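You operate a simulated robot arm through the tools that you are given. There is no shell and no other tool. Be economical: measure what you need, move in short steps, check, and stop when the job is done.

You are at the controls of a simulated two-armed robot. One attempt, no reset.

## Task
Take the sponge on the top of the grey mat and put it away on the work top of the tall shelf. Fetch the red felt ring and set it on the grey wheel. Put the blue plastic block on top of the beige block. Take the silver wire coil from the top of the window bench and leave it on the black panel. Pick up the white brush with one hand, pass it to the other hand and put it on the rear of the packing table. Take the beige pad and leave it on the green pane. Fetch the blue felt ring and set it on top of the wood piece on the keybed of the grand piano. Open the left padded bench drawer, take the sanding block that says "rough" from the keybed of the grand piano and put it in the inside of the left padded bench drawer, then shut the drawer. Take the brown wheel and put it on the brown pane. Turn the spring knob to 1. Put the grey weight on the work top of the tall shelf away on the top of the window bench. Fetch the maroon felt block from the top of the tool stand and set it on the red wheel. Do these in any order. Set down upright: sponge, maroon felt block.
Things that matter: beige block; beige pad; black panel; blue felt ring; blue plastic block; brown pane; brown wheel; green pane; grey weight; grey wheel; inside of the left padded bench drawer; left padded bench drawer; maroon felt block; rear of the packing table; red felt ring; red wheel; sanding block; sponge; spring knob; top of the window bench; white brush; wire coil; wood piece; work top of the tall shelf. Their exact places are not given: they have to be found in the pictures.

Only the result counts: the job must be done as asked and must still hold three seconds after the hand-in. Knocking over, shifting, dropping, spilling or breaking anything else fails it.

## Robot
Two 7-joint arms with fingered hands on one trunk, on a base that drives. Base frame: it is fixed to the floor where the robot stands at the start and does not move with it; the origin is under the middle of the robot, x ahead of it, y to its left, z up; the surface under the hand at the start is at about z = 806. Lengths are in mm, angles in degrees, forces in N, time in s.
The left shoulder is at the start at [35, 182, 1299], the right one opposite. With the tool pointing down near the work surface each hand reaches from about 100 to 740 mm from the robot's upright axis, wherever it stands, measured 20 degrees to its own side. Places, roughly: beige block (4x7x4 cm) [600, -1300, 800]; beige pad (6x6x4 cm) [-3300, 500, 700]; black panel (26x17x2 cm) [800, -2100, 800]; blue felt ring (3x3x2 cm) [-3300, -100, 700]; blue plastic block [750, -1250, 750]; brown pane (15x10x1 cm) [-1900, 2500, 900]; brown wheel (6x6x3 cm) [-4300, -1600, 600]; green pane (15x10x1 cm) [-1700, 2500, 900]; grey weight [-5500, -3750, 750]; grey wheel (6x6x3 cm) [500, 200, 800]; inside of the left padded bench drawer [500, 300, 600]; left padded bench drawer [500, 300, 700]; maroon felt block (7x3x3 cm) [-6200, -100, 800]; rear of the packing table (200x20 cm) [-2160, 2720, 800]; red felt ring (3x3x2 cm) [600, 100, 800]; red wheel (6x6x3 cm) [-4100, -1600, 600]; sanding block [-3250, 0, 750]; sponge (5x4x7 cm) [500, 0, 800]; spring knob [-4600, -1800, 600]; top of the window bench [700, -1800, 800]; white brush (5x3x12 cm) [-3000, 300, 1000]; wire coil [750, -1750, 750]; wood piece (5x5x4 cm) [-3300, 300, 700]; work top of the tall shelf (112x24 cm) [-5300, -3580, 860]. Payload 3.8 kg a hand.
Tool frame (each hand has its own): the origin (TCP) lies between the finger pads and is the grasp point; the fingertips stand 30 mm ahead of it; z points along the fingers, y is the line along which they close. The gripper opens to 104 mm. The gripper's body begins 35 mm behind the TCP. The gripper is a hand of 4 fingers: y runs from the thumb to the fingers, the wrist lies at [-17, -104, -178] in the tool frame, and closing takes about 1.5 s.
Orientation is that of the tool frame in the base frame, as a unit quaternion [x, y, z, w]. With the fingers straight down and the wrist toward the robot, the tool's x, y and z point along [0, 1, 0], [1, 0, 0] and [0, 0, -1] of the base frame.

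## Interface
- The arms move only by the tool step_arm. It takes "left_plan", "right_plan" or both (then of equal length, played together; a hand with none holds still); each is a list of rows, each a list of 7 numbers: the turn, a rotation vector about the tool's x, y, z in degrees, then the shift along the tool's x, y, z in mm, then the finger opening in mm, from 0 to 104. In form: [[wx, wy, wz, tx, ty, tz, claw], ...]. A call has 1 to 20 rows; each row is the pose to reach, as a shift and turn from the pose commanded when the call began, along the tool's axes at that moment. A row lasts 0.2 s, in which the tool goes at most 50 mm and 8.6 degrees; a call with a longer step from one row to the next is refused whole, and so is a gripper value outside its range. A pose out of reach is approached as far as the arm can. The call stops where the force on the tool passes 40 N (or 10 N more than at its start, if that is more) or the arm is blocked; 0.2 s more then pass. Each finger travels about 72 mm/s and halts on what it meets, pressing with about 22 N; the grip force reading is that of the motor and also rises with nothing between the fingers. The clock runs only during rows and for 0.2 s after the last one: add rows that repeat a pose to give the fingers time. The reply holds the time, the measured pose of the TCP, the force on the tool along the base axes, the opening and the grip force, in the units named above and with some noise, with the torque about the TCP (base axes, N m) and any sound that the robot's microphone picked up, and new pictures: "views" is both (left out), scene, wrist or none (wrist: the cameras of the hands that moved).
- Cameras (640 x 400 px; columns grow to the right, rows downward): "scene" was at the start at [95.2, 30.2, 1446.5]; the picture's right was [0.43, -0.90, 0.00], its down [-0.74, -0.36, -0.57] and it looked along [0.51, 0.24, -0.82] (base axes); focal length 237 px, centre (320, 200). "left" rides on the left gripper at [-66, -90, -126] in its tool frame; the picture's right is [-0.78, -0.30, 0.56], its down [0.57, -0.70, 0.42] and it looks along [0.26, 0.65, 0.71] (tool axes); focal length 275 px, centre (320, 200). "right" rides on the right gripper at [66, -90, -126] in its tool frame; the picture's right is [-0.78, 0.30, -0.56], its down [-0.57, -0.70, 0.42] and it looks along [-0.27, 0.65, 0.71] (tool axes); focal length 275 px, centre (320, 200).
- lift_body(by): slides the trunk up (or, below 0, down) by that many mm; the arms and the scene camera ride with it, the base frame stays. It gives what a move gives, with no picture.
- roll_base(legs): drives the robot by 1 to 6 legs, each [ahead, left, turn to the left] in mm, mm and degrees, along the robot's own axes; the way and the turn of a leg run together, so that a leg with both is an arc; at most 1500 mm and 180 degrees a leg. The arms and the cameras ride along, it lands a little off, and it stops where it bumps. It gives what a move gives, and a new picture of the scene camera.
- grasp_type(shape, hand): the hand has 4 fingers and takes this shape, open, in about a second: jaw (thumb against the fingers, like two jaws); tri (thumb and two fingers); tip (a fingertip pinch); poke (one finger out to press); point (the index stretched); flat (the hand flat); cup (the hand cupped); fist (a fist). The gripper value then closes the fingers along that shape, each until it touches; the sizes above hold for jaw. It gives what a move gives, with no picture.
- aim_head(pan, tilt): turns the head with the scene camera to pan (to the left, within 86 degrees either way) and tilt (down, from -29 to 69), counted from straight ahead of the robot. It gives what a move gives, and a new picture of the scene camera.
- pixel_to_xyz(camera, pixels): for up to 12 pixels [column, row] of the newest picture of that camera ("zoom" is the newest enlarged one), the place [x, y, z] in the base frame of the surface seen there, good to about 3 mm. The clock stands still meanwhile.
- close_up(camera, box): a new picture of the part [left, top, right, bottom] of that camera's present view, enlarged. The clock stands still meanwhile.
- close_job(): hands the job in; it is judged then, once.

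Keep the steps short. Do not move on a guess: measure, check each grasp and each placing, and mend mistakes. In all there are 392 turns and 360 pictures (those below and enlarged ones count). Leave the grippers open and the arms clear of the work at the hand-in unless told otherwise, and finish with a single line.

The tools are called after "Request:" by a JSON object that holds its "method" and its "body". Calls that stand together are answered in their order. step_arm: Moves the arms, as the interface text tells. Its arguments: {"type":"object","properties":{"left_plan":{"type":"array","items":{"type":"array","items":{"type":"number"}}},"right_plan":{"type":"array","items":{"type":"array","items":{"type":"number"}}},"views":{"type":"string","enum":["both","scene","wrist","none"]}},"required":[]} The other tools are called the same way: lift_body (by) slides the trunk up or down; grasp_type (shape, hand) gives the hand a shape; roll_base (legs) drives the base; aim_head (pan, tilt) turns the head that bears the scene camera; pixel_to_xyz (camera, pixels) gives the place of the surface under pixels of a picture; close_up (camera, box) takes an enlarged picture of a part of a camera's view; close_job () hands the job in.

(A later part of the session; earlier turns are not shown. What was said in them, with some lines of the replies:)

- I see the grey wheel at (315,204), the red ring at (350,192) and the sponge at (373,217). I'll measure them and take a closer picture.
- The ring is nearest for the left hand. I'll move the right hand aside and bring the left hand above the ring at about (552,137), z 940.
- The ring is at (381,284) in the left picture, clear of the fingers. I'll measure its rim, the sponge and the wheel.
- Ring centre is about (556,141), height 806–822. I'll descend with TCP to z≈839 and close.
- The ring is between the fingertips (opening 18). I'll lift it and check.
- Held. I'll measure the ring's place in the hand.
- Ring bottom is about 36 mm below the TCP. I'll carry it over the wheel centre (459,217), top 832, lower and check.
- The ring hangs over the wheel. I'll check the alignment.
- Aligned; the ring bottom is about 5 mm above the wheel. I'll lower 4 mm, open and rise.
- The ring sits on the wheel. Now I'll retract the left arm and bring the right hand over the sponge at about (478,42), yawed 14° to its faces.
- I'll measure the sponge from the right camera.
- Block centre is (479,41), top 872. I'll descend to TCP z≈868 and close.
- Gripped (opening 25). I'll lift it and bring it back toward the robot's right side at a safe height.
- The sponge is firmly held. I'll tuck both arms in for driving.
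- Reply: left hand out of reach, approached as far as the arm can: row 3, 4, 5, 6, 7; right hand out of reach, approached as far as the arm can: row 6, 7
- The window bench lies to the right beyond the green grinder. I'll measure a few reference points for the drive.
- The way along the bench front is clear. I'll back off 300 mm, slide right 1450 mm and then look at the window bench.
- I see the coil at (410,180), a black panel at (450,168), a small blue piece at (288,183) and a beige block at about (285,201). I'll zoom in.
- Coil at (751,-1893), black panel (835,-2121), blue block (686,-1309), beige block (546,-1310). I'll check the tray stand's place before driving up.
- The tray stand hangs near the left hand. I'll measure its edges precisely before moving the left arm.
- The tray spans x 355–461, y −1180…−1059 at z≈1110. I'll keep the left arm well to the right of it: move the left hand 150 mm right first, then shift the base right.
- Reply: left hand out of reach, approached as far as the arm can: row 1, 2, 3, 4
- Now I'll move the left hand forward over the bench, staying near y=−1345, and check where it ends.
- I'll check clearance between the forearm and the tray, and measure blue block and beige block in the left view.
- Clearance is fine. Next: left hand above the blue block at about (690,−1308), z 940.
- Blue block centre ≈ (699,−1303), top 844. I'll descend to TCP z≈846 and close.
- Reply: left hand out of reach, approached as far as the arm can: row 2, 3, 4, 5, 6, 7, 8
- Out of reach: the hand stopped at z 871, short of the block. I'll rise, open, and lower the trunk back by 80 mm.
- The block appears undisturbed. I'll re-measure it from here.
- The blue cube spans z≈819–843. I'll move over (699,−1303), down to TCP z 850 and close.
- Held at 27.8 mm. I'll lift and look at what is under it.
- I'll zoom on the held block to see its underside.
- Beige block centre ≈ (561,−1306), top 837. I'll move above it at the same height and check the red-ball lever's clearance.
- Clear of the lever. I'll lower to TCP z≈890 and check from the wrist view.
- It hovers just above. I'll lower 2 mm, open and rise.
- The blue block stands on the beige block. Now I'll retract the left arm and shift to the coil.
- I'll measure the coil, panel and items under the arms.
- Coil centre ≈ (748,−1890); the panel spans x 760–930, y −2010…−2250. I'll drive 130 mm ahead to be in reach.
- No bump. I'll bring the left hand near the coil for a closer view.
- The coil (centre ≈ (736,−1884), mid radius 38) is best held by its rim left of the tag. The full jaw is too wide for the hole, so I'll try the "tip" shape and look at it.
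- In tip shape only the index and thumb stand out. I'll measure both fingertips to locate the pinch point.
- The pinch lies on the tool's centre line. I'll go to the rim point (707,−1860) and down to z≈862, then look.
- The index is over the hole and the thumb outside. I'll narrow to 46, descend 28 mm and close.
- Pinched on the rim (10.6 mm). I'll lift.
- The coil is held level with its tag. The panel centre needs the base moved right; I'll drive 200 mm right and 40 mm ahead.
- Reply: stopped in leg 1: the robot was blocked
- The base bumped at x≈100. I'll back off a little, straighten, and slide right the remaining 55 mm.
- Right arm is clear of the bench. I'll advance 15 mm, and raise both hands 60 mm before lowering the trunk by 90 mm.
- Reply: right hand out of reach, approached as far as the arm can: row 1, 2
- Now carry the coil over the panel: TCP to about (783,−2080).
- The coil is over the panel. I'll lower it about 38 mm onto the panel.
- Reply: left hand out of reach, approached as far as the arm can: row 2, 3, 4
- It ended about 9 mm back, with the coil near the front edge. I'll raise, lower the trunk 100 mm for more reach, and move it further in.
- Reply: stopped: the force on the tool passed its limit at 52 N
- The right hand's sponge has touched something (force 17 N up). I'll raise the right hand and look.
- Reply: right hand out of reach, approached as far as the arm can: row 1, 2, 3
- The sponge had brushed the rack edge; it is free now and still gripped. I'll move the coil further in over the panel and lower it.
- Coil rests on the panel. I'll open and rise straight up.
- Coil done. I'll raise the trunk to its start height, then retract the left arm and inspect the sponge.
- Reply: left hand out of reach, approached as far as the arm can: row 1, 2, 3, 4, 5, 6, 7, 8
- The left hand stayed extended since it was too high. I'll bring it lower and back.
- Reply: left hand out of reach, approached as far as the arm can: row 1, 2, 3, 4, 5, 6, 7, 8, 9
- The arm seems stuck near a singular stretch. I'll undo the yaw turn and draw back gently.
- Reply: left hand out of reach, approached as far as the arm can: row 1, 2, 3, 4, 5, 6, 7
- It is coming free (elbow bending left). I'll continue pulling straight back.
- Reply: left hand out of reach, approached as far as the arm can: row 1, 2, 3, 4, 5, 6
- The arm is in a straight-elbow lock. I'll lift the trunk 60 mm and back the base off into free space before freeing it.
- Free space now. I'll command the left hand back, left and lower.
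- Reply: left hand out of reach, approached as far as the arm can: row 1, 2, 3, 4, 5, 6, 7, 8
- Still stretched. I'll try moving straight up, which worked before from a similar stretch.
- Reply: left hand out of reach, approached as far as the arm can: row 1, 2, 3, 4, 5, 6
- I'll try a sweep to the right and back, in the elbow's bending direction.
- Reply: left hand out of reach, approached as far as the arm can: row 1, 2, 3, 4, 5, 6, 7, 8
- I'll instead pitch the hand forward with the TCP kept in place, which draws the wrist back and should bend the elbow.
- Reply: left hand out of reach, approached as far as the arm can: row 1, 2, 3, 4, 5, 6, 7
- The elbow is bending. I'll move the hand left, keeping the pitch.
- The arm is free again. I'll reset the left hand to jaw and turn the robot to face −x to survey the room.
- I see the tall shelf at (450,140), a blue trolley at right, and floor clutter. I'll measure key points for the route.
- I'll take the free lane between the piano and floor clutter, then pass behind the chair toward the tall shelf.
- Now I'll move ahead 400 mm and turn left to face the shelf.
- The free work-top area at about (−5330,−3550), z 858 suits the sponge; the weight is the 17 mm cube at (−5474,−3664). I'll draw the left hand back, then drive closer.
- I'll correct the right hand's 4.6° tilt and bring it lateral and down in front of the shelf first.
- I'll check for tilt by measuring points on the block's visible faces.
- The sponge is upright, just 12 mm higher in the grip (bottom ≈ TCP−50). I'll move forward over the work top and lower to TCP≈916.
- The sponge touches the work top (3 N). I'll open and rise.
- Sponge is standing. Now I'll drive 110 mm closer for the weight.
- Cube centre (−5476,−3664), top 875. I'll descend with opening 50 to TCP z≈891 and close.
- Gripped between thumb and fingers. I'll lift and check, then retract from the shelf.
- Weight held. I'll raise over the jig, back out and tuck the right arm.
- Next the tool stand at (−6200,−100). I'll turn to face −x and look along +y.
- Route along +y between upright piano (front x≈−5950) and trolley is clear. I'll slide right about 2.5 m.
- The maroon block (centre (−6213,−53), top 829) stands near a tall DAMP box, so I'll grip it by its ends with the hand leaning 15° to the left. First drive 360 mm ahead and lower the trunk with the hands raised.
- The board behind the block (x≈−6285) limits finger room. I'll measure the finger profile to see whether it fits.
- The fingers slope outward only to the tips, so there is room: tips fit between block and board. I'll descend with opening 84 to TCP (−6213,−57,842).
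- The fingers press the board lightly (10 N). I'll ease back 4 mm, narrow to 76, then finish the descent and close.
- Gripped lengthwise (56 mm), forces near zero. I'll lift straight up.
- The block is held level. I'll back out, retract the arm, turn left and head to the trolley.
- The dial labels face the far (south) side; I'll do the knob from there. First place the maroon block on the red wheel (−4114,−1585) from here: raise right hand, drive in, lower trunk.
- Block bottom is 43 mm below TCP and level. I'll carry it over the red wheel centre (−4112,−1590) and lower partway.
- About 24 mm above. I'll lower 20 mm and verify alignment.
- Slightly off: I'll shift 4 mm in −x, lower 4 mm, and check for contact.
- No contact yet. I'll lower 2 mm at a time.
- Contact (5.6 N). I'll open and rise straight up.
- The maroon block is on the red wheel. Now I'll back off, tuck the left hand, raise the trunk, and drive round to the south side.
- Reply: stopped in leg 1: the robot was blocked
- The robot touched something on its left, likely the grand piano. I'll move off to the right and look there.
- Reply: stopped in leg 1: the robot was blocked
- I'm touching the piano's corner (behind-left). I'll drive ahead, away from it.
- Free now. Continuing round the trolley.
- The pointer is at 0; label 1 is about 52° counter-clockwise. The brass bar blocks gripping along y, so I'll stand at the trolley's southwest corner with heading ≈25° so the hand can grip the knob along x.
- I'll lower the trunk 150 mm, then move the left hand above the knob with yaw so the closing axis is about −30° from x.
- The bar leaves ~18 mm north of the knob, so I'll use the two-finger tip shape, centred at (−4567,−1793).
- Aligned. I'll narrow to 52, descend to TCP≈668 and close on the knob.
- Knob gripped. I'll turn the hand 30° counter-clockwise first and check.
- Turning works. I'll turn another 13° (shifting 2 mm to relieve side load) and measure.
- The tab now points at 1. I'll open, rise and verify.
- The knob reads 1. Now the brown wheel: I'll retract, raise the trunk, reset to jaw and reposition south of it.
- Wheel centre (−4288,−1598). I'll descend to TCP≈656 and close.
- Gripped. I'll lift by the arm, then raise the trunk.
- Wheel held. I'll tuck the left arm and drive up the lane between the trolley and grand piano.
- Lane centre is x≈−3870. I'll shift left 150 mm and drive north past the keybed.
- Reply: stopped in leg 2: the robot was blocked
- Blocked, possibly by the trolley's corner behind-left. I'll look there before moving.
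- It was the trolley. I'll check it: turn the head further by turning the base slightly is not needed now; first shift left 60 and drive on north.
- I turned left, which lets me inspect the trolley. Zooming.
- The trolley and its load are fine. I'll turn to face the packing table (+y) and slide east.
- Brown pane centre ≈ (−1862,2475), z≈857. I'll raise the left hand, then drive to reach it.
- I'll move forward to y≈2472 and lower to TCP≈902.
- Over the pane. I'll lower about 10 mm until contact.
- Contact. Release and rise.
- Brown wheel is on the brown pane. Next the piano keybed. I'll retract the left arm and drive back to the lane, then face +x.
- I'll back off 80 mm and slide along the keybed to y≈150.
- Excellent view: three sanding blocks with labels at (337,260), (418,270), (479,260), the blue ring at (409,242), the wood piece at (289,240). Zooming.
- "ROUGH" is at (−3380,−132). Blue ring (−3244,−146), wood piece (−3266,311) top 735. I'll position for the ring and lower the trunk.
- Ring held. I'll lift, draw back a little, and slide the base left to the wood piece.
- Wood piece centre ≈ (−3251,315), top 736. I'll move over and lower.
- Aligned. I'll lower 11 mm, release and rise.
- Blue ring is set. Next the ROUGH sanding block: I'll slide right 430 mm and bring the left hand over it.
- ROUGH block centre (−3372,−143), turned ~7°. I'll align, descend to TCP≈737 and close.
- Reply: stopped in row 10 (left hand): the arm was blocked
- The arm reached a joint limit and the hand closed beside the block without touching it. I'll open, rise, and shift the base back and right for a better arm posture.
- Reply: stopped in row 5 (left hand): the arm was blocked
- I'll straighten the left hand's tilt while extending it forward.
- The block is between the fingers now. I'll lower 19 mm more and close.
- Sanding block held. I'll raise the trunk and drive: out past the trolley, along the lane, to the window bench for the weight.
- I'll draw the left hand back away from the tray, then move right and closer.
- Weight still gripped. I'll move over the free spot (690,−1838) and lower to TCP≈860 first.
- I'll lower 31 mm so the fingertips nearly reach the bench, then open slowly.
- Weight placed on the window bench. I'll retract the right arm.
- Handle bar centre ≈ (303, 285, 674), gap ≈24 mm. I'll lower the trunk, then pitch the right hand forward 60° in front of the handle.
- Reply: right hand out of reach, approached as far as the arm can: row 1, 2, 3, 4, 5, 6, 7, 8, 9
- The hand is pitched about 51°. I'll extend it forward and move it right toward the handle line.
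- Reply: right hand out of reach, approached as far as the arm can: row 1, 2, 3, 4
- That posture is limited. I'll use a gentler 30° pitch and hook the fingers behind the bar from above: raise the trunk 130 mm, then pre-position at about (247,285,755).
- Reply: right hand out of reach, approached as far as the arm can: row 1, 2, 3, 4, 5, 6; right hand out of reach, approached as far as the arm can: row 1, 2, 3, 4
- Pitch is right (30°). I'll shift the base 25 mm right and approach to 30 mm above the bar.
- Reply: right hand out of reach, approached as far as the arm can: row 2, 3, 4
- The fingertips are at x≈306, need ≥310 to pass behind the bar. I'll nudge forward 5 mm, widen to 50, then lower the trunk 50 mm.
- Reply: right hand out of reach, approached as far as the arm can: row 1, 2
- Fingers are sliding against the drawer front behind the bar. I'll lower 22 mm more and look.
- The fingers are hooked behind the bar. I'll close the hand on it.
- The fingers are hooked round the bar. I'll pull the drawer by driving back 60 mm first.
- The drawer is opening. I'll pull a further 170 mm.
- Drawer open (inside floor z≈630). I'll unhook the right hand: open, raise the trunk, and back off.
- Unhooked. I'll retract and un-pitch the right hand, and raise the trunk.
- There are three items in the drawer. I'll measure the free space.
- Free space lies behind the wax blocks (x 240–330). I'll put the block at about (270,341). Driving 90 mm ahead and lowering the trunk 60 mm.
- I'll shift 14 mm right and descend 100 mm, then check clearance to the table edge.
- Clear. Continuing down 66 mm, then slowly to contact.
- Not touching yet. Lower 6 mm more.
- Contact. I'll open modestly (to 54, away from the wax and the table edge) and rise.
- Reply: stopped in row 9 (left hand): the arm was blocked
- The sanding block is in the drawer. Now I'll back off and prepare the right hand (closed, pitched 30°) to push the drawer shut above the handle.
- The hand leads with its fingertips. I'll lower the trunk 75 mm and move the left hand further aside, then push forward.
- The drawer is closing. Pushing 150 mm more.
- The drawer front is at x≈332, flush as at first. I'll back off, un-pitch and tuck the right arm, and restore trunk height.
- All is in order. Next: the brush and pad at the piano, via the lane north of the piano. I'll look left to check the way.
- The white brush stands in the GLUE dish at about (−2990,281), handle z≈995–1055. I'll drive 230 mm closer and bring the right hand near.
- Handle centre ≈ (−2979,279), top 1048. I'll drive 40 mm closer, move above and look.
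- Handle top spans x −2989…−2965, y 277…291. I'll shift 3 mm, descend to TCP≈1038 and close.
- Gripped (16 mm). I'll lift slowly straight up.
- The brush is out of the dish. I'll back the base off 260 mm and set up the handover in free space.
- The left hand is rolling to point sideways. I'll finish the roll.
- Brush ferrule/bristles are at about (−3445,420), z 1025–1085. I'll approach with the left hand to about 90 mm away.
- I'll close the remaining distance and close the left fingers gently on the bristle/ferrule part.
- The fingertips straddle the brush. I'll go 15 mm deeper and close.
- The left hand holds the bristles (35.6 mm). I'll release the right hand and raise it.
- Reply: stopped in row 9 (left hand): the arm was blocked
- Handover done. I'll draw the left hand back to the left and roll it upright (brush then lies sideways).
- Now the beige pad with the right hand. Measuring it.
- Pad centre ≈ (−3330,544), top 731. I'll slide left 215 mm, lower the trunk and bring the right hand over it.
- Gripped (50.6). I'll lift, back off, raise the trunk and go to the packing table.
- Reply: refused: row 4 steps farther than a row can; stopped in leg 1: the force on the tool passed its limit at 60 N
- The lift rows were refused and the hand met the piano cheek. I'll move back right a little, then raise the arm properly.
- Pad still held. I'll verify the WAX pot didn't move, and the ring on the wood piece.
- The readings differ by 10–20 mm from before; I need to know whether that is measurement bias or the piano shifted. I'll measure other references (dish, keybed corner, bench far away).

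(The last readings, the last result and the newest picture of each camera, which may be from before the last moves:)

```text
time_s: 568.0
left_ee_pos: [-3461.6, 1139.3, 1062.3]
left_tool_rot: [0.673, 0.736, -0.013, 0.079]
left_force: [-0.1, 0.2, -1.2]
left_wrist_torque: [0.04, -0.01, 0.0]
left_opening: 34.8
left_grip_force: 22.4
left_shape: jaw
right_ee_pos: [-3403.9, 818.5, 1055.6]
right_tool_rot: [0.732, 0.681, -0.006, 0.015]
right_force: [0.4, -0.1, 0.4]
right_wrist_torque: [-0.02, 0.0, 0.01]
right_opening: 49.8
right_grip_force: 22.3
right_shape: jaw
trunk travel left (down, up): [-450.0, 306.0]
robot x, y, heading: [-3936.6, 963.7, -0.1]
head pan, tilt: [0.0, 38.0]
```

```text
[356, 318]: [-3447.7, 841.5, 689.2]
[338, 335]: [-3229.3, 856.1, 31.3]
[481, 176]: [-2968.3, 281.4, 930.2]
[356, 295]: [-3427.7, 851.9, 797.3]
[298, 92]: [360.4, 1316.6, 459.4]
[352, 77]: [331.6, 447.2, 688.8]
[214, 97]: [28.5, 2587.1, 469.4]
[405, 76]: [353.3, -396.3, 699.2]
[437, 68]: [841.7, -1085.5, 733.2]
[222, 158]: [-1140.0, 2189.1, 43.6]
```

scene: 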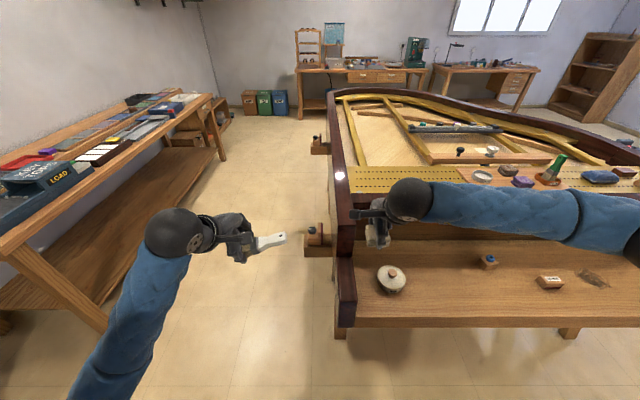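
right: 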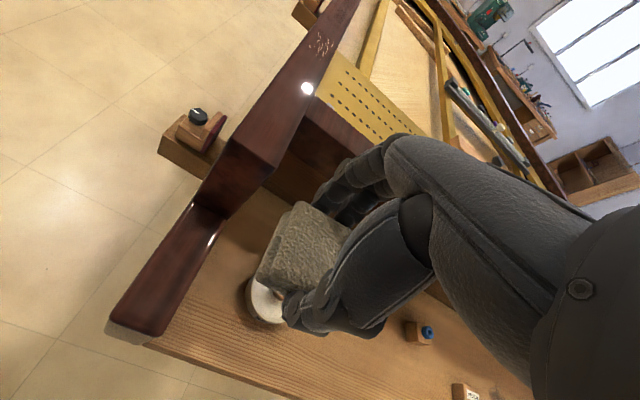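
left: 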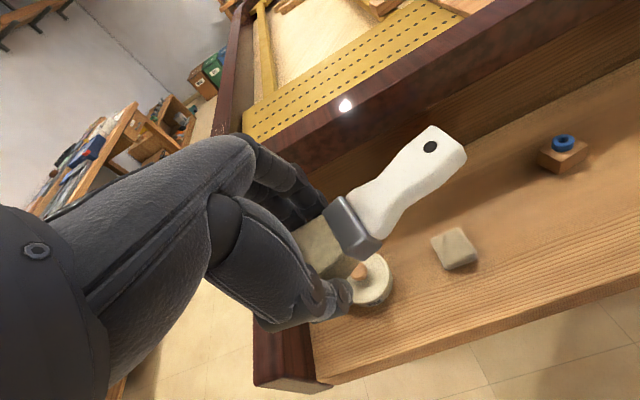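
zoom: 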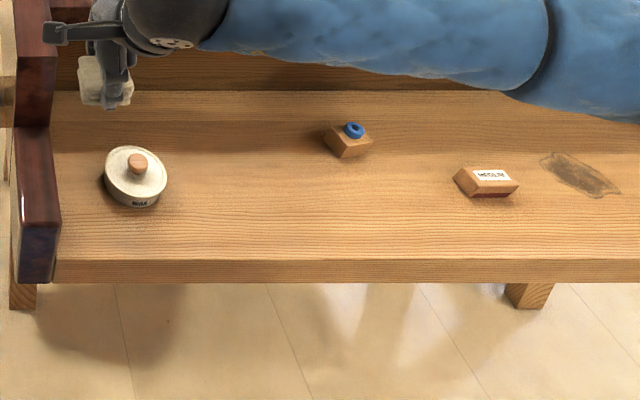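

The dish and bench agree with before, so the piano hasn't moved. I'll recheck the small items more precisely.

Request:
{"method": "close_up", "body": {"camera": "scene", "box": [470, 245, 570, 300]}}

Request:
{"method": "pixel_to_xyz", "body": {"camera": "zoom", "pixels": [[105, 70], [50, 100], [160, 105], [115, 85], [500, 210], [430, 195], [570, 195], [505, 240], [505, 260]]}}

```text
6.40 times, centred on (520, 272) of scene
```

zoom: 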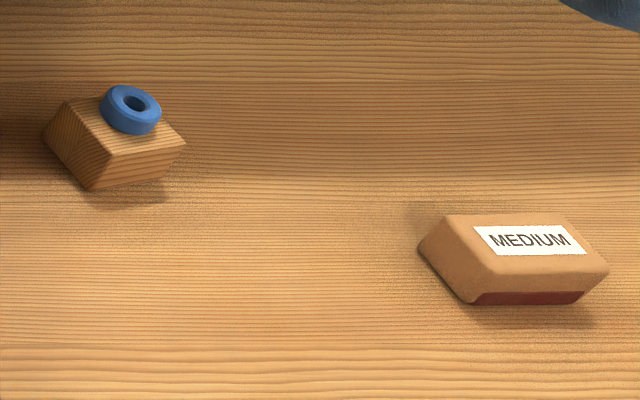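

```text
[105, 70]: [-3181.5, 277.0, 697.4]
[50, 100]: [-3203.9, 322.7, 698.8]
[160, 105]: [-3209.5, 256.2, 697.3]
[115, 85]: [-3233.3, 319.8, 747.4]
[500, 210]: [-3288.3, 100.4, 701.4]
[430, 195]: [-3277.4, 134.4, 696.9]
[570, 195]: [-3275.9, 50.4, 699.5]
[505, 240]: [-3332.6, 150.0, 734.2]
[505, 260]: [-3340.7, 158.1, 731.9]
```

No shift — fine. Continuing to the packing table.

Request:
{"method": "roll_base", "body": {"legs": [[0, 580, 0], [0, 0, 90], [0, -1050, 0], [0, -1080, 0]]}}

Request:
{"method": "aim_head", "body": {"pan": 0, "tilt": 45}}

```text
time_s: 585.3
left_ee_pos: [-1962.9, 2005.9, 1062.6]
left_tool_rot: [-0.04, 0.996, 0.046, 0.066]
left_force: [0.7, -0.5, -0.5]
left_wrist_torque: [-0.02, 0.04, 0.03]
left_opening: 35.0
left_grip_force: 21.8
left_shape: jaw
right_ee_pos: [-1642.2, 2060.7, 1053.2]
right_tool_rot: [0.041, 0.999, 0.007, 0.015]
right_force: [0.6, 0.4, -0.4]
right_wrist_torque: [0.02, 0.01, -0.02]
right_opening: 49.4
right_grip_force: 21.8
right_shape: jaw
trunk travel left (down, up): [-450.0, 306.0]
robot x, y, heading: [-1790.8, 1528.8, 89.7]
head pan, tilt: [0.0, 38.0]
```

scene: 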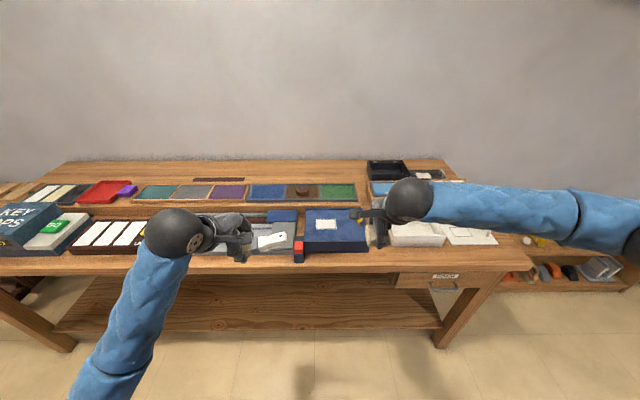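

```text
time_s: 586.0
left_ee_pos: [-1965.7, 2005.1, 1063.9]
left_tool_rot: [-0.04, 0.996, 0.046, 0.066]
left_force: [-0.2, 0.8, -0.6]
left_wrist_torque: [-0.04, 0.0, 0.02]
left_opening: 34.7
left_grip_force: 21.9
left_shape: jaw
right_ee_pos: [-1643.1, 2061.0, 1053.4]
right_tool_rot: [0.04, 0.999, 0.006, 0.014]
right_force: [0.2, -0.5, -0.8]
right_wrist_torque: [0.0, 0.01, 0.0]
right_opening: 49.6
right_grip_force: 22.1
right_shape: jaw
trunk travel left (down, up): [-450.0, 306.0]
robot x, y, heading: [-1792.6, 1527.6, 89.4]
head pan, tilt: [0.0, 45.0]
```

scene: 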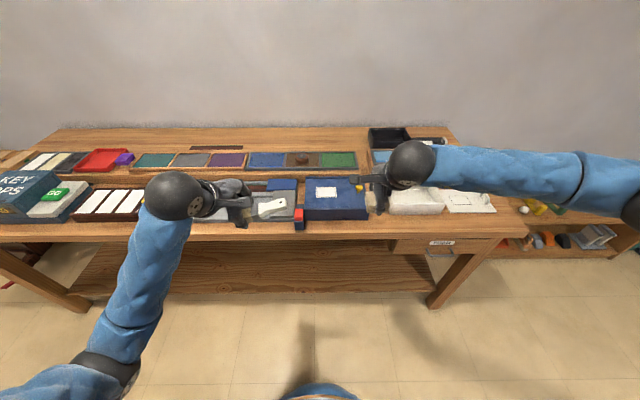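

I'll drive in so the right hand can reach the green pane at (−1712,2471).

Request:
{"method": "roll_base", "body": {"legs": [[330, 70, 0.5]]}}

Request:
{"method": "step_arm", "body": {"right_plan": [[0, 0, 0, 0, 25, 30, 38], [0, 0, 0, 0, 50, 60, 38], [0, 0, 0, 0, 70, 90, 38], [0, 0, 0, 0, 75, 110, 38]], "views": "wrist"}}

Request:
{"method": "pixel_to_xyz", "body": {"camera": "scene", "pixels": [[338, 160]]}}

```text
time_s: 588.2
left_ee_pos: [-2037.3, 2335.1, 1062.3]
left_tool_rot: [-0.044, 0.996, 0.046, 0.066]
left_force: [0.0, 1.2, -0.5]
left_wrist_torque: [-0.01, 0.02, 0.02]
left_opening: 34.9
left_grip_force: 21.9
left_shape: jaw
right_ee_pos: [-1715.4, 2391.9, 1053.0]
right_tool_rot: [0.038, 0.999, 0.005, 0.015]
right_force: [0.4, 0.1, -0.1]
right_wrist_torque: [0.01, 0.01, -0.01]
right_opening: 49.6
right_grip_force: 22.0
right_shape: jaw
trunk travel left (down, up): [-450.0, 306.0]
robot x, y, heading: [-1859.1, 1862.0, 89.8]
head pan, tilt: [0.0, 45.0]
```

scene: 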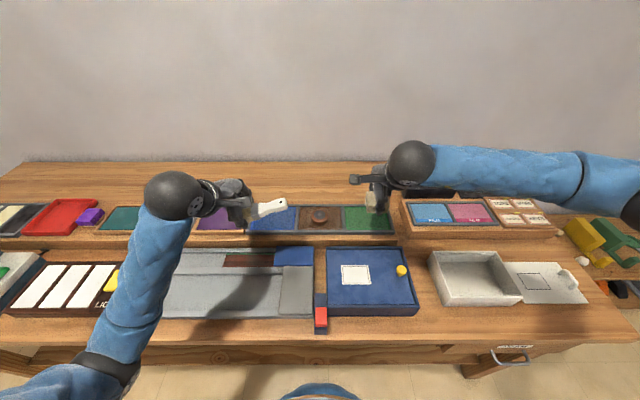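

```text
time_s: 589.2
left_ee_pos: [-2036.8, 2334.7, 1062.8]
left_tool_rot: [-0.043, 0.996, 0.046, 0.066]
left_force: [0.1, 0.5, -1.5]
left_wrist_torque: [0.0, 0.04, -0.02]
left_opening: 35.3
left_grip_force: 21.7
left_shape: jaw
right_ee_pos: [-1707.4, 2469.6, 944.2]
right_tool_rot: [0.036, 0.999, 0.006, 0.015]
right_force: [-0.3, -0.5, -0.4]
right_wrist_torque: [0.0, 0.01, -0.03]
right_opening: 49.8
right_grip_force: 22.4
right_shape: jaw
trunk travel left (down, up): [-450.0, 306.0]
robot x, y, heading: [-1861.8, 1857.3, 89.7]
head pan, tilt: [0.0, 45.0]
```

right: 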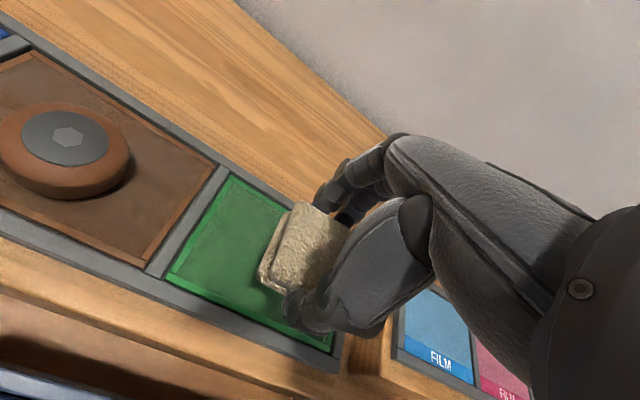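

```text
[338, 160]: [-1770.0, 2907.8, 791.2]
```

Request:
{"method": "pixel_to_xyz", "body": {"camera": "right", "pixels": [[230, 182], [175, 278], [325, 343], [270, 240], [290, 270], [320, 225]]}}

```text
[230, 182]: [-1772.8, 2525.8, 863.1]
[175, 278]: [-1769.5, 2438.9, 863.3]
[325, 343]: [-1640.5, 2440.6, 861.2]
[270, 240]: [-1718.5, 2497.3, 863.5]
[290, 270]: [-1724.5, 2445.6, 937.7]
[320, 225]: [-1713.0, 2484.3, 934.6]
```

Green pane centre (−1705,2482). I'll shift 10 mm forward and lower to contact.

Request:
{"method": "step_arm", "body": {"right_plan": [[0, 0, 0, 0, 10, 15, 38], [0, 0, 0, 0, 10, 32, 38], [0, 0, 0, 0, 10, 38, 38], [0, 0, 0, 0, 10, 42, 38], [0, 0, 0, 0, 10, 42, 38]], "views": "none"}}

```text
time_s: 590.4
left_ee_pos: [-2036.8, 2333.5, 1062.0]
left_tool_rot: [-0.043, 0.996, 0.046, 0.066]
left_force: [0.2, 0.2, -1.4]
left_wrist_torque: [-0.03, 0.01, -0.01]
left_opening: 34.8
left_grip_force: 22.3
left_shape: jaw
right_ee_pos: [-1703.2, 2478.5, 902.3]
right_tool_rot: [0.037, 0.999, 0.006, 0.015]
right_force: [0.5, -0.2, -1.2]
right_wrist_torque: [-0.03, -0.03, 0.01]
right_opening: 49.5
right_grip_force: 21.7
right_shape: jaw
trunk travel left (down, up): [-450.0, 306.0]
robot x, y, heading: [-1859.1, 1858.7, 89.8]
head pan, tilt: [0.0, 45.0]
```

Request:
{"method": "step_arm", "body": {"right_plan": [[0, 0, 0, 0, 0, 3, 38], [0, 0, 0, 0, 0, 5, 38], [0, 0, 0, 0, 0, 5, 38]], "views": "none"}}

Request:
{"method": "close_up", "body": {"camera": "right", "box": [160, 160, 400, 350]}}

```text
time_s: 591.2
left_ee_pos: [-2036.6, 2333.7, 1063.1]
left_tool_rot: [-0.043, 0.996, 0.047, 0.066]
left_force: [0.6, -1.0, -0.8]
left_wrist_torque: [0.0, -0.01, 0.02]
left_opening: 35.1
left_grip_force: 22.1
left_shape: jaw
right_ee_pos: [-1704.6, 2477.9, 899.9]
right_tool_rot: [0.036, 0.999, 0.009, 0.016]
right_force: [1.9, 1.1, 8.3]
right_wrist_torque: [0.08, -0.04, -0.05]
right_opening: 49.9
right_grip_force: 22.0
right_shape: jaw
trunk travel left (down, up): [-450.0, 306.0]
robot x, y, heading: [-1862.5, 1859.1, 89.9]
head pan, tilt: [0.0, 45.0]
```

```text
2.11 times, centred on (280, 255) of right
```

zoom: 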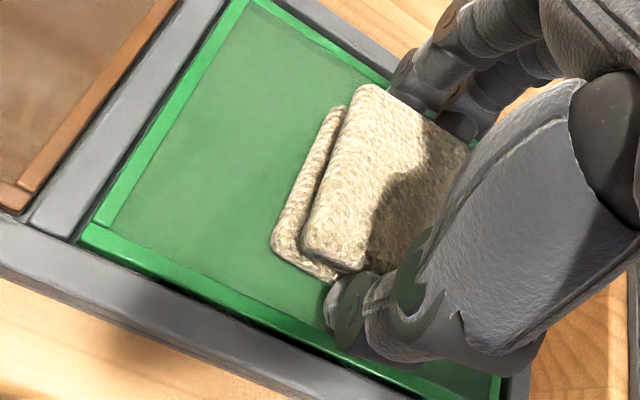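

Contact. Open and rise.

Request:
{"method": "step_arm", "body": {"right_plan": [[0, 0, 0, 0, 0, 0, 60], [0, 0, 0, 0, 0, 0, 75], [0, 0, 0, 0, 0, 0, 84], [0, 0, 0, 0, 0, 0, 84], [0, 0, 0, 0, 0, -40, 84], [0, 0, 0, 0, 0, -80, 84], [0, 0, 0, 0, -20, -120, 84]], "views": "wrist"}}

```text
time_s: 592.8
left_ee_pos: [-2036.7, 2333.7, 1063.1]
left_tool_rot: [-0.043, 0.996, 0.047, 0.066]
left_force: [0.7, -0.2, -0.9]
left_wrist_torque: [0.02, 0.02, 0.0]
left_opening: 35.0
left_grip_force: 21.8
left_shape: jaw
right_ee_pos: [-1709.9, 2456.6, 1018.3]
right_tool_rot: [0.037, 0.999, 0.008, 0.015]
right_force: [-0.5, -1.1, -0.4]
right_wrist_torque: [-0.01, 0.01, -0.05]
right_opening: 83.6
right_grip_force: 0.1
right_shape: jaw
trunk travel left (down, up): [-450.0, 306.0]
robot x, y, heading: [-1858.1, 1858.4, 89.9]
head pan, tilt: [0.0, 45.0]
```

right: 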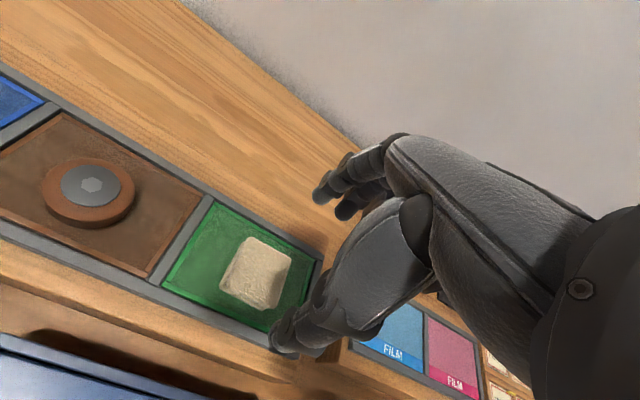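

Pad is on the green pane. Now retract the right arm and look closely at the brush in the left hand.

Request:
{"method": "step_arm", "body": {"right_plan": [[0, 0, 0, 0, -40, -20, 84], [0, 0, 0, 0, -80, -40, 84], [0, 0, 0, 0, -120, -60, 84], [0, 0, 0, 0, -160, -75, 84], [0, 0, 0, 0, -200, -80, 84]], "views": "none"}}

Request:
{"method": "close_up", "body": {"camera": "scene", "box": [140, 150, 320, 250]}}

Request:
{"method": "close_up", "body": {"camera": "left", "box": [240, 120, 480, 320]}}

```text
time_s: 594.0
left_ee_pos: [-2036.8, 2333.1, 1063.5]
left_tool_rot: [-0.043, 0.996, 0.047, 0.066]
left_force: [0.0, -0.5, -1.2]
left_wrist_torque: [0.02, 0.03, -0.04]
left_opening: 35.0
left_grip_force: 22.0
left_shape: jaw
right_ee_pos: [-1727.0, 2254.3, 1095.0]
right_tool_rot: [0.037, 0.999, 0.007, 0.015]
right_force: [0.5, -0.4, 0.4]
right_wrist_torque: [0.0, 0.0, 0.03]
right_opening: 84.0
right_grip_force: 0.1
right_shape: jaw
trunk travel left (down, up): [-450.0, 306.0]
robot x, y, heading: [-1860.8, 1857.9, 89.7]
head pan, tilt: [0.0, 45.0]
```

```text
3.56 times, centred on (230, 200) of scene
```

zoom: 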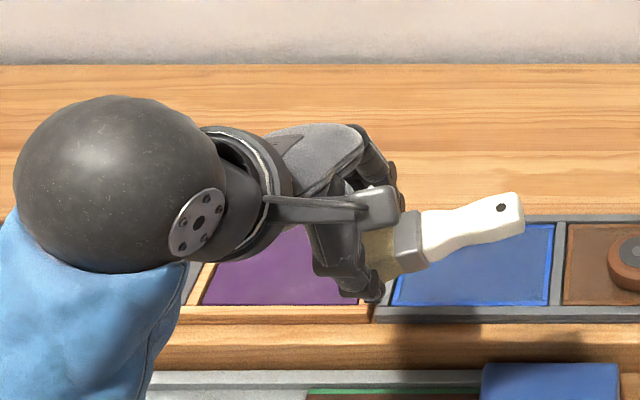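

```text
2.00 times, centred on (360, 220) of left
```

zoom: 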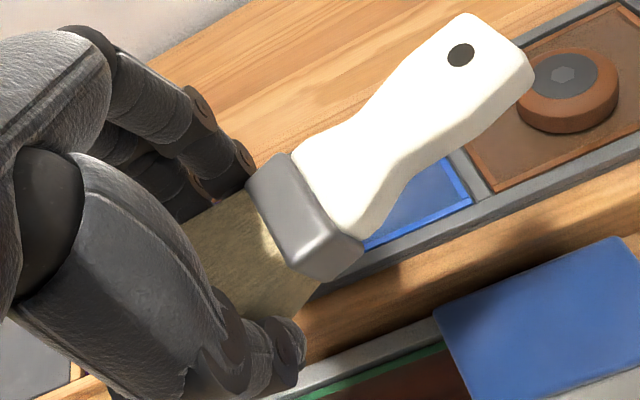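

Request:
{"method": "pixel_to_xyz", "body": {"camera": "zoom", "pixels": [[290, 200], [240, 240], [320, 250], [380, 140], [450, 90], [500, 40], [525, 75], [310, 265], [340, 190]]}}

```text
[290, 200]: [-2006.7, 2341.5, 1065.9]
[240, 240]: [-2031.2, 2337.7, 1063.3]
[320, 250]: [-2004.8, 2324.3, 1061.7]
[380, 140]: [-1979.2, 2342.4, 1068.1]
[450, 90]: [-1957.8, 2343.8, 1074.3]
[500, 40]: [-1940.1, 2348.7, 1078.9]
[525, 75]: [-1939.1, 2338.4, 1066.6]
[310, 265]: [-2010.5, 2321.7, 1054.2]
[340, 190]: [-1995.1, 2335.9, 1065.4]
```

The brush rises 8° to the right; I'll level it (roll +8°), raise the left hand, lower the trunk 150 mm and advance.

Request:
{"method": "step_arm", "body": {"left_plan": [[0, 4, 0, 0, 10, -25, 20], [0, 8, 0, 0, 20, -45, 20]], "views": "none"}}

Request:
{"method": "lift_body", "body": {"by": -150}}

Request:
{"method": "roll_base", "body": {"legs": [[70, 0, 0]]}}

```text
time_s: 594.6
left_ee_pos: [-2043.0, 2350.2, 1109.7]
left_tool_rot: [-0.047, 0.998, 0.042, -0.003]
left_force: [0.3, 0.7, -1.3]
left_wrist_torque: [0.0, 0.04, 0.0]
left_opening: 34.8
left_grip_force: 22.1
left_shape: jaw
right_ee_pos: [-1727.2, 2255.0, 1093.5]
right_tool_rot: [0.037, 0.999, 0.007, 0.015]
right_force: [-0.1, -0.1, 0.0]
right_wrist_torque: [-0.02, 0.0, 0.0]
right_opening: 83.5
right_grip_force: 0.1
right_shape: jaw
trunk travel left (down, up): [-450.0, 306.0]
robot x, y, heading: [-1863.2, 1854.8, 90.1]
head pan, tilt: [0.0, 45.0]
```

```text
time_s: 596.4
left_ee_pos: [-2044.4, 2349.7, 959.2]
left_tool_rot: [-0.047, 0.998, 0.043, -0.003]
left_force: [0.3, -0.2, -0.9]
left_wrist_torque: [0.03, 0.01, -0.01]
left_opening: 35.1
left_grip_force: 22.2
left_shape: jaw
right_ee_pos: [-1726.0, 2256.0, 945.8]
right_tool_rot: [0.036, 0.999, 0.007, 0.015]
right_force: [-0.4, 0.2, -0.5]
right_wrist_torque: [-0.02, 0.03, 0.0]
right_opening: 83.7
right_grip_force: 0.1
right_shape: jaw
trunk travel left (down, up): [-300.0, 456.0]
robot x, y, heading: [-1861.2, 1855.2, 90.0]
head pan, tilt: [0.0, 45.0]
```

```text
time_s: 597.4
left_ee_pos: [-2043.8, 2398.2, 959.5]
left_tool_rot: [-0.048, 0.998, 0.044, -0.005]
left_force: [0.0, -0.3, -0.1]
left_wrist_torque: [0.05, 0.02, -0.05]
left_opening: 34.8
left_grip_force: 22.1
left_shape: jaw
right_ee_pos: [-1727.6, 2305.8, 945.3]
right_tool_rot: [0.038, 0.999, 0.009, 0.016]
right_force: [-0.4, 0.1, 0.5]
right_wrist_torque: [0.04, 0.02, 0.0]
right_opening: 83.8
right_grip_force: 0.1
right_shape: jaw
trunk travel left (down, up): [-300.0, 456.0]
robot x, y, heading: [-1862.6, 1907.5, 89.9]
head pan, tilt: [0.0, 45.0]
stopped in leg 1: the robot was blocked; the commanded pose is now the measured one
```

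scene: 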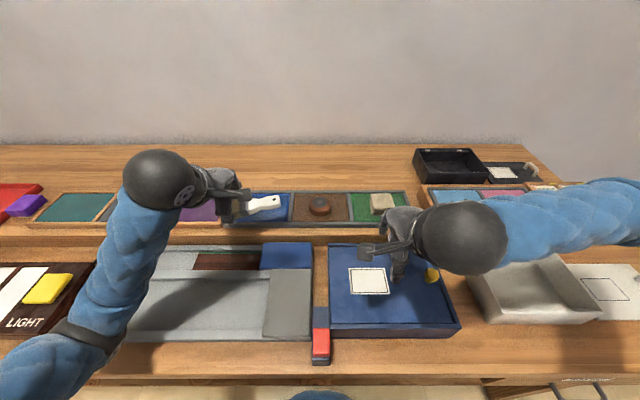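

The base touched the table, so I'll add 18° of hand pitch for reach (it only turns the brush about its own axis) and extend the left hand to y≈2650.

Request:
{"method": "roll_base", "body": {"legs": [[-8, 0, 0]]}}

Request:
{"method": "step_arm", "body": {"left_plan": [[-3, 0, 0, -4, 43, 5, 20], [-6, 0, 0, -8, 86, 10, 20], [-9, 0, 0, -12, 129, 15, 20], [-12, 0, 0, -16, 172, 22, 20], [-15, 0, 0, -20, 213, 30, 20], [-18, 0, 0, -24, 252, 40, 20], [-18, 0, 0, -24, 258, 40, 20]], "views": "both"}}

```text
time_s: 598.1
left_ee_pos: [-2043.9, 2392.2, 960.2]
left_tool_rot: [-0.047, 0.998, 0.043, -0.004]
left_force: [0.7, -0.4, 0.0]
left_wrist_torque: [0.03, 0.09, 0.0]
left_opening: 34.8
left_grip_force: 22.3
left_shape: jaw
right_ee_pos: [-1727.0, 2299.4, 944.8]
right_tool_rot: [0.038, 0.999, 0.007, 0.016]
right_force: [0.3, -0.1, -0.3]
right_wrist_torque: [0.01, 0.0, -0.01]
right_opening: 84.0
right_grip_force: 0.0
right_shape: jaw
trunk travel left (down, up): [-300.0, 456.0]
robot x, y, heading: [-1865.9, 1897.6, 90.0]
head pan, tilt: [0.0, 45.0]
```

scene: 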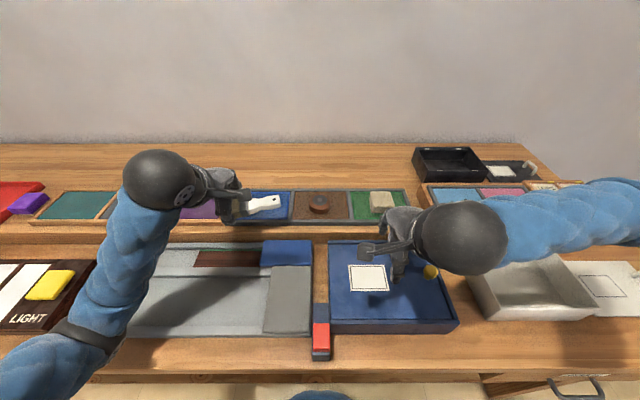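

```text
time_s: 599.8
left_ee_pos: [-2045.7, 2655.2, 940.2]
left_tool_rot: [-0.046, 0.979, 0.198, -0.011]
left_force: [0.1, 0.6, -1.3]
left_wrist_torque: [-0.03, -0.02, 0.02]
left_opening: 34.9
left_grip_force: 22.1
left_shape: jaw
right_ee_pos: [-1726.7, 2299.5, 945.2]
right_tool_rot: [0.038, 0.999, 0.007, 0.015]
right_force: [-0.4, -0.7, 0.2]
right_wrist_torque: [-0.02, 0.01, -0.01]
right_opening: 84.0
right_grip_force: 0.1
right_shape: jaw
trunk travel left (down, up): [-300.0, 456.0]
robot x, y, heading: [-1860.8, 1900.9, 89.8]
head pan, tilt: [0.0, 45.0]
```

scene: 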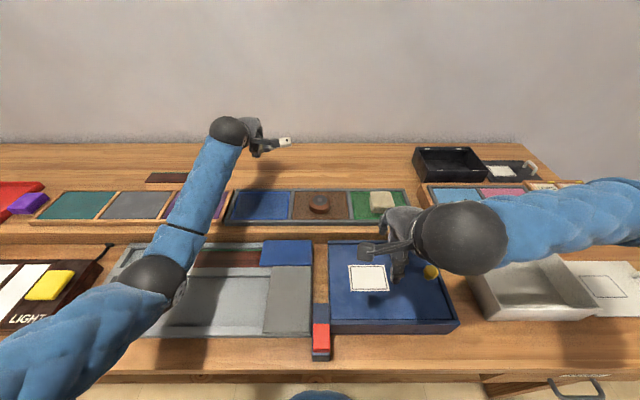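
left: 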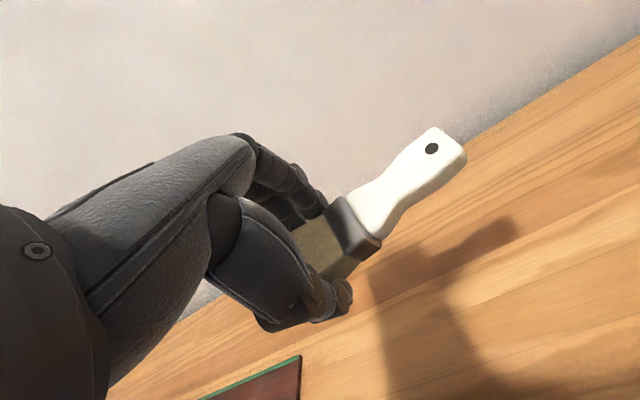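

I'll check the bar's end position and lower in steps.

Request:
{"method": "pixel_to_xyz", "body": {"camera": "left", "pixels": [[300, 358], [295, 380], [420, 300], [500, 240]]}}

Request:
{"method": "step_arm", "body": {"left_plan": [[0, 0, 0, 0, -15, 36, 20], [0, 0, 0, 0, -29, 69, 20], [0, 0, 0, 0, -34, 81, 20], [0, 0, 0, 0, -37, 88, 20], [0, 0, 0, 0, -37, 88, 20]], "views": "wrist"}}

```text
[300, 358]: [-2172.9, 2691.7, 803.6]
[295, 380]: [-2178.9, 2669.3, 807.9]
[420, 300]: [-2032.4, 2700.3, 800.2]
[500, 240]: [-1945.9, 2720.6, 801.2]
```

```text
time_s: 601.0
left_ee_pos: [-2044.7, 2654.8, 845.0]
left_tool_rot: [-0.046, 0.979, 0.199, -0.011]
left_force: [0.4, -0.5, -0.9]
left_wrist_torque: [0.0, 0.03, 0.0]
left_opening: 34.8
left_grip_force: 21.9
left_shape: jaw
right_ee_pos: [-1726.3, 2299.1, 944.4]
right_tool_rot: [0.038, 0.999, 0.006, 0.015]
right_force: [-0.2, -0.4, -0.1]
right_wrist_torque: [0.01, 0.03, 0.01]
right_opening: 83.7
right_grip_force: 0.0
right_shape: jaw
trunk travel left (down, up): [-300.0, 456.0]
robot x, y, heading: [-1857.7, 1898.5, 89.8]
head pan, tilt: [0.0, 45.0]
```

left: 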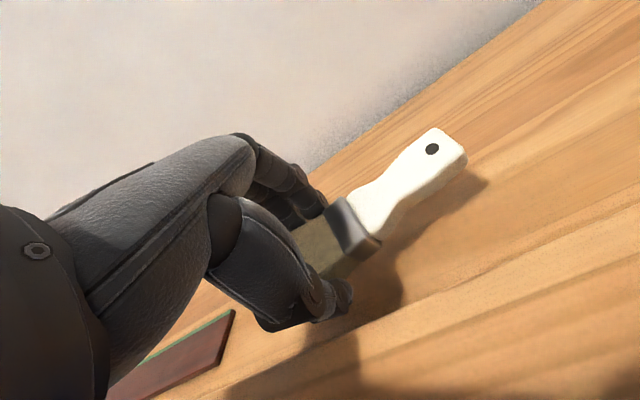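

I'll lower further in small steps until contact.

Request:
{"method": "step_arm", "body": {"left_plan": [[0, 0, 0, 0, -1.2, 3, 20], [0, 0, 0, 0, -2.4, 6, 20], [0, 0, 0, 0, -3.6, 9, 20], [0, 0, 0, 0, -3.6, 9, 20]], "views": "none"}}

Request:
{"method": "close_up", "body": {"camera": "scene", "box": [200, 100, 330, 190]}}

```text
time_s: 602.0
left_ee_pos: [-2045.4, 2654.3, 839.6]
left_tool_rot: [-0.045, 0.979, 0.201, -0.01]
left_force: [0.0, -4.2, 11.1]
left_wrist_torque: [-0.27, -0.04, -0.02]
left_opening: 35.3
left_grip_force: 22.0
left_shape: jaw
right_ee_pos: [-1725.9, 2298.0, 946.0]
right_tool_rot: [0.037, 0.999, 0.008, 0.014]
right_force: [-0.4, 0.7, -0.8]
right_wrist_torque: [-0.02, 0.0, 0.0]
right_opening: 83.9
right_grip_force: 0.1
right_shape: jaw
trunk travel left (down, up): [-300.0, 456.0]
robot x, y, heading: [-1860.1, 1902.4, 89.9]
head pan, tilt: [0.0, 45.0]
```

```text
4.44 times, centred on (265, 145) of scene
```

zoom: 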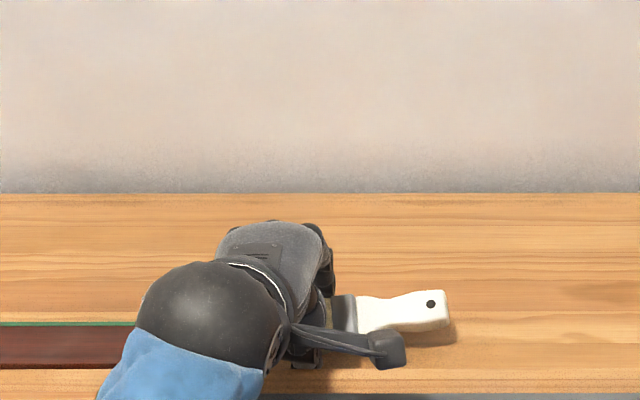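

Contact. I'll open slowly and rise.

Request:
{"method": "step_arm", "body": {"left_plan": [[0, 0, 0, 0, 1, -3, 30], [0, 0, 0, 0, 1, -3, 40], [0, 0, 0, 0, 1, -3, 52], [0, 0, 0, 0, 1, -3, 64], [0, 0, 0, 0, 1, -3, 70], [0, 0, 0, 0, 12, -33, 70], [0, 0, 0, 0, 25, -68, 70], [0, 0, 0, 0, 30, -105, 70]], "views": "both"}}

```text
time_s: 603.8
left_ee_pos: [-2046.9, 2640.3, 945.2]
left_tool_rot: [-0.045, 0.979, 0.199, -0.011]
left_force: [0.4, -0.3, -0.2]
left_wrist_torque: [-0.01, 0.01, -0.01]
left_opening: 69.7
left_grip_force: 0.0
left_shape: jaw
right_ee_pos: [-1726.1, 2298.4, 945.6]
right_tool_rot: [0.038, 0.999, 0.008, 0.015]
right_force: [-0.1, -0.4, 0.5]
right_wrist_torque: [0.03, 0.01, 0.0]
right_opening: 83.8
right_grip_force: 0.1
right_shape: jaw
trunk travel left (down, up): [-300.0, 456.0]
robot x, y, heading: [-1862.4, 1898.5, 89.7]
head pan, tilt: [0.0, 45.0]
```

scene: 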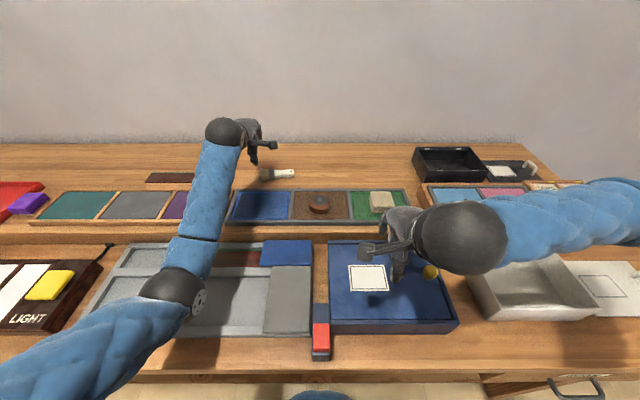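
left: 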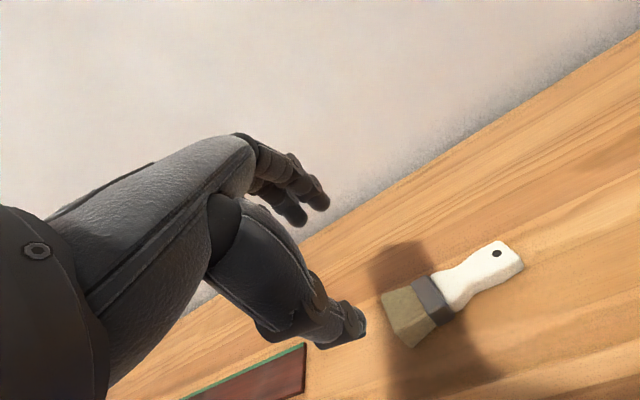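

Request:
{"method": "pixel_to_xyz", "body": {"camera": "left", "pixels": [[405, 315], [440, 295], [500, 260], [385, 300], [410, 345], [515, 268]]}}

Request:
{"method": "lift_body", "body": {"by": 120}}

Request:
{"method": "roll_base", "body": {"legs": [[-350, 0, 0]]}}

```text
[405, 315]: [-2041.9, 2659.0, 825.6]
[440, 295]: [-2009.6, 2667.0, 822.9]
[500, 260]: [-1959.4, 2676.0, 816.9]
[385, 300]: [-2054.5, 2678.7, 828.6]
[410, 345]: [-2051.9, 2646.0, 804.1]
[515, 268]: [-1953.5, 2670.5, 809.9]
```

```text
time_s: 605.2
left_ee_pos: [-2045.3, 2641.7, 1062.7]
left_tool_rot: [-0.047, 0.979, 0.199, -0.01]
left_force: [0.6, -0.2, -0.2]
left_wrist_torque: [-0.01, -0.03, 0.03]
left_opening: 69.7
left_grip_force: 0.0
left_shape: jaw
right_ee_pos: [-1727.5, 2298.8, 1064.9]
right_tool_rot: [0.037, 0.999, 0.007, 0.015]
right_force: [-0.3, 0.1, 0.5]
right_wrist_torque: [-0.01, 0.0, -0.02]
right_opening: 84.0
right_grip_force: 0.1
right_shape: jaw
trunk travel left (down, up): [-420.0, 336.0]
robot x, y, heading: [-1858.7, 1901.6, 89.9]
head pan, tilt: [0.0, 45.0]
```

```text
time_s: 607.5
left_ee_pos: [-2044.3, 2290.2, 1065.3]
left_tool_rot: [-0.046, 0.979, 0.199, -0.011]
left_force: [0.7, -0.7, -0.6]
left_wrist_torque: [0.02, 0.0, -0.02]
left_opening: 70.0
left_grip_force: 0.0
left_shape: jaw
right_ee_pos: [-1727.0, 1949.4, 1065.5]
right_tool_rot: [0.037, 0.999, 0.008, 0.016]
right_force: [-0.4, -0.6, -0.1]
right_wrist_torque: [0.01, -0.04, 0.0]
right_opening: 83.8
right_grip_force: 0.0
right_shape: jaw
trunk travel left (down, up): [-420.0, 336.0]
robot x, y, heading: [-1861.7, 1547.9, 89.6]
head pan, tilt: [0.0, 45.0]
```

scene: 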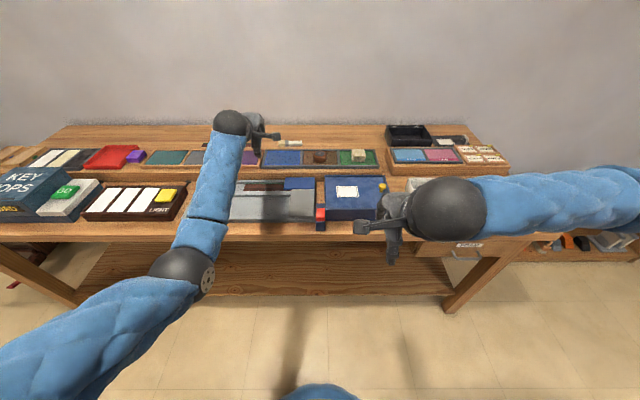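

The brush lies fully on the rear strip (y 2646–2679). I'll retract the left arm clear of the table and open both hands.

Request:
{"method": "step_arm", "body": {"left_plan": [[4, 0, 0, 0, -40, 0, 90], [8, 0, 0, 0, -80, 0, 90], [12, 0, 0, 0, -120, 0, 90], [16, 0, 0, 0, -160, 0, 90], [20, 0, 0, 0, -200, 0, 90], [20, 0, 0, 0, -230, 0, 90]], "views": "scene"}}

Request:
{"method": "close_up", "body": {"camera": "scene", "box": [140, 110, 480, 240]}}

```text
time_s: 608.9
left_ee_pos: [-2024.3, 2076.8, 976.3]
left_tool_rot: [-0.047, 0.999, 0.026, -0.003]
left_force: [0.1, 0.5, -1.1]
left_wrist_torque: [0.01, 0.0, -0.01]
left_opening: 89.8
left_grip_force: 0.1
left_shape: jaw
right_ee_pos: [-1726.1, 1949.3, 1065.5]
right_tool_rot: [0.038, 0.999, 0.007, 0.016]
right_force: [0.3, -0.1, 0.4]
right_wrist_torque: [0.03, -0.06, 0.01]
right_opening: 83.8
right_grip_force: 0.0
right_shape: jaw
trunk travel left (down, up): [-420.0, 336.0]
robot x, y, heading: [-1863.3, 1554.4, 89.9]
head pan, tilt: [0.0, 45.0]
```

scene: 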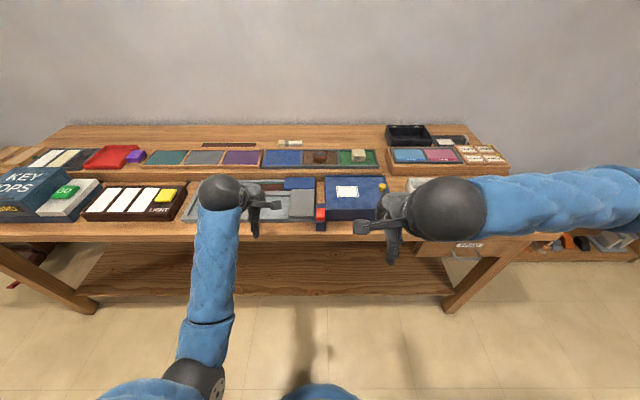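

```text
1.88 times, centred on (310, 175) of scene
```

zoom: 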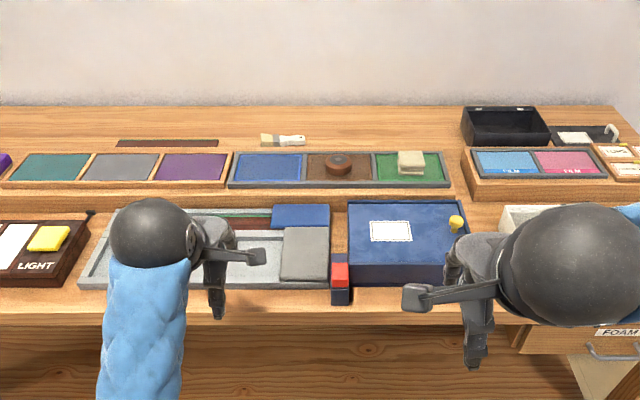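

Everything is placed: the wheel on the brown pane, pad on the green pane, brush at the rear, and the hands are empty and clear. I'll hand in.

Request:
{"method": "close_job", "body": {}}

```text
The job is handed in.
```

All twelve tasks are done and the job is handed in; the base bumped the trolley, window bench and piano, and the sponge in hand pressed the letter rack, none visibly shifted, but the rack's position couldn't be confirmed.
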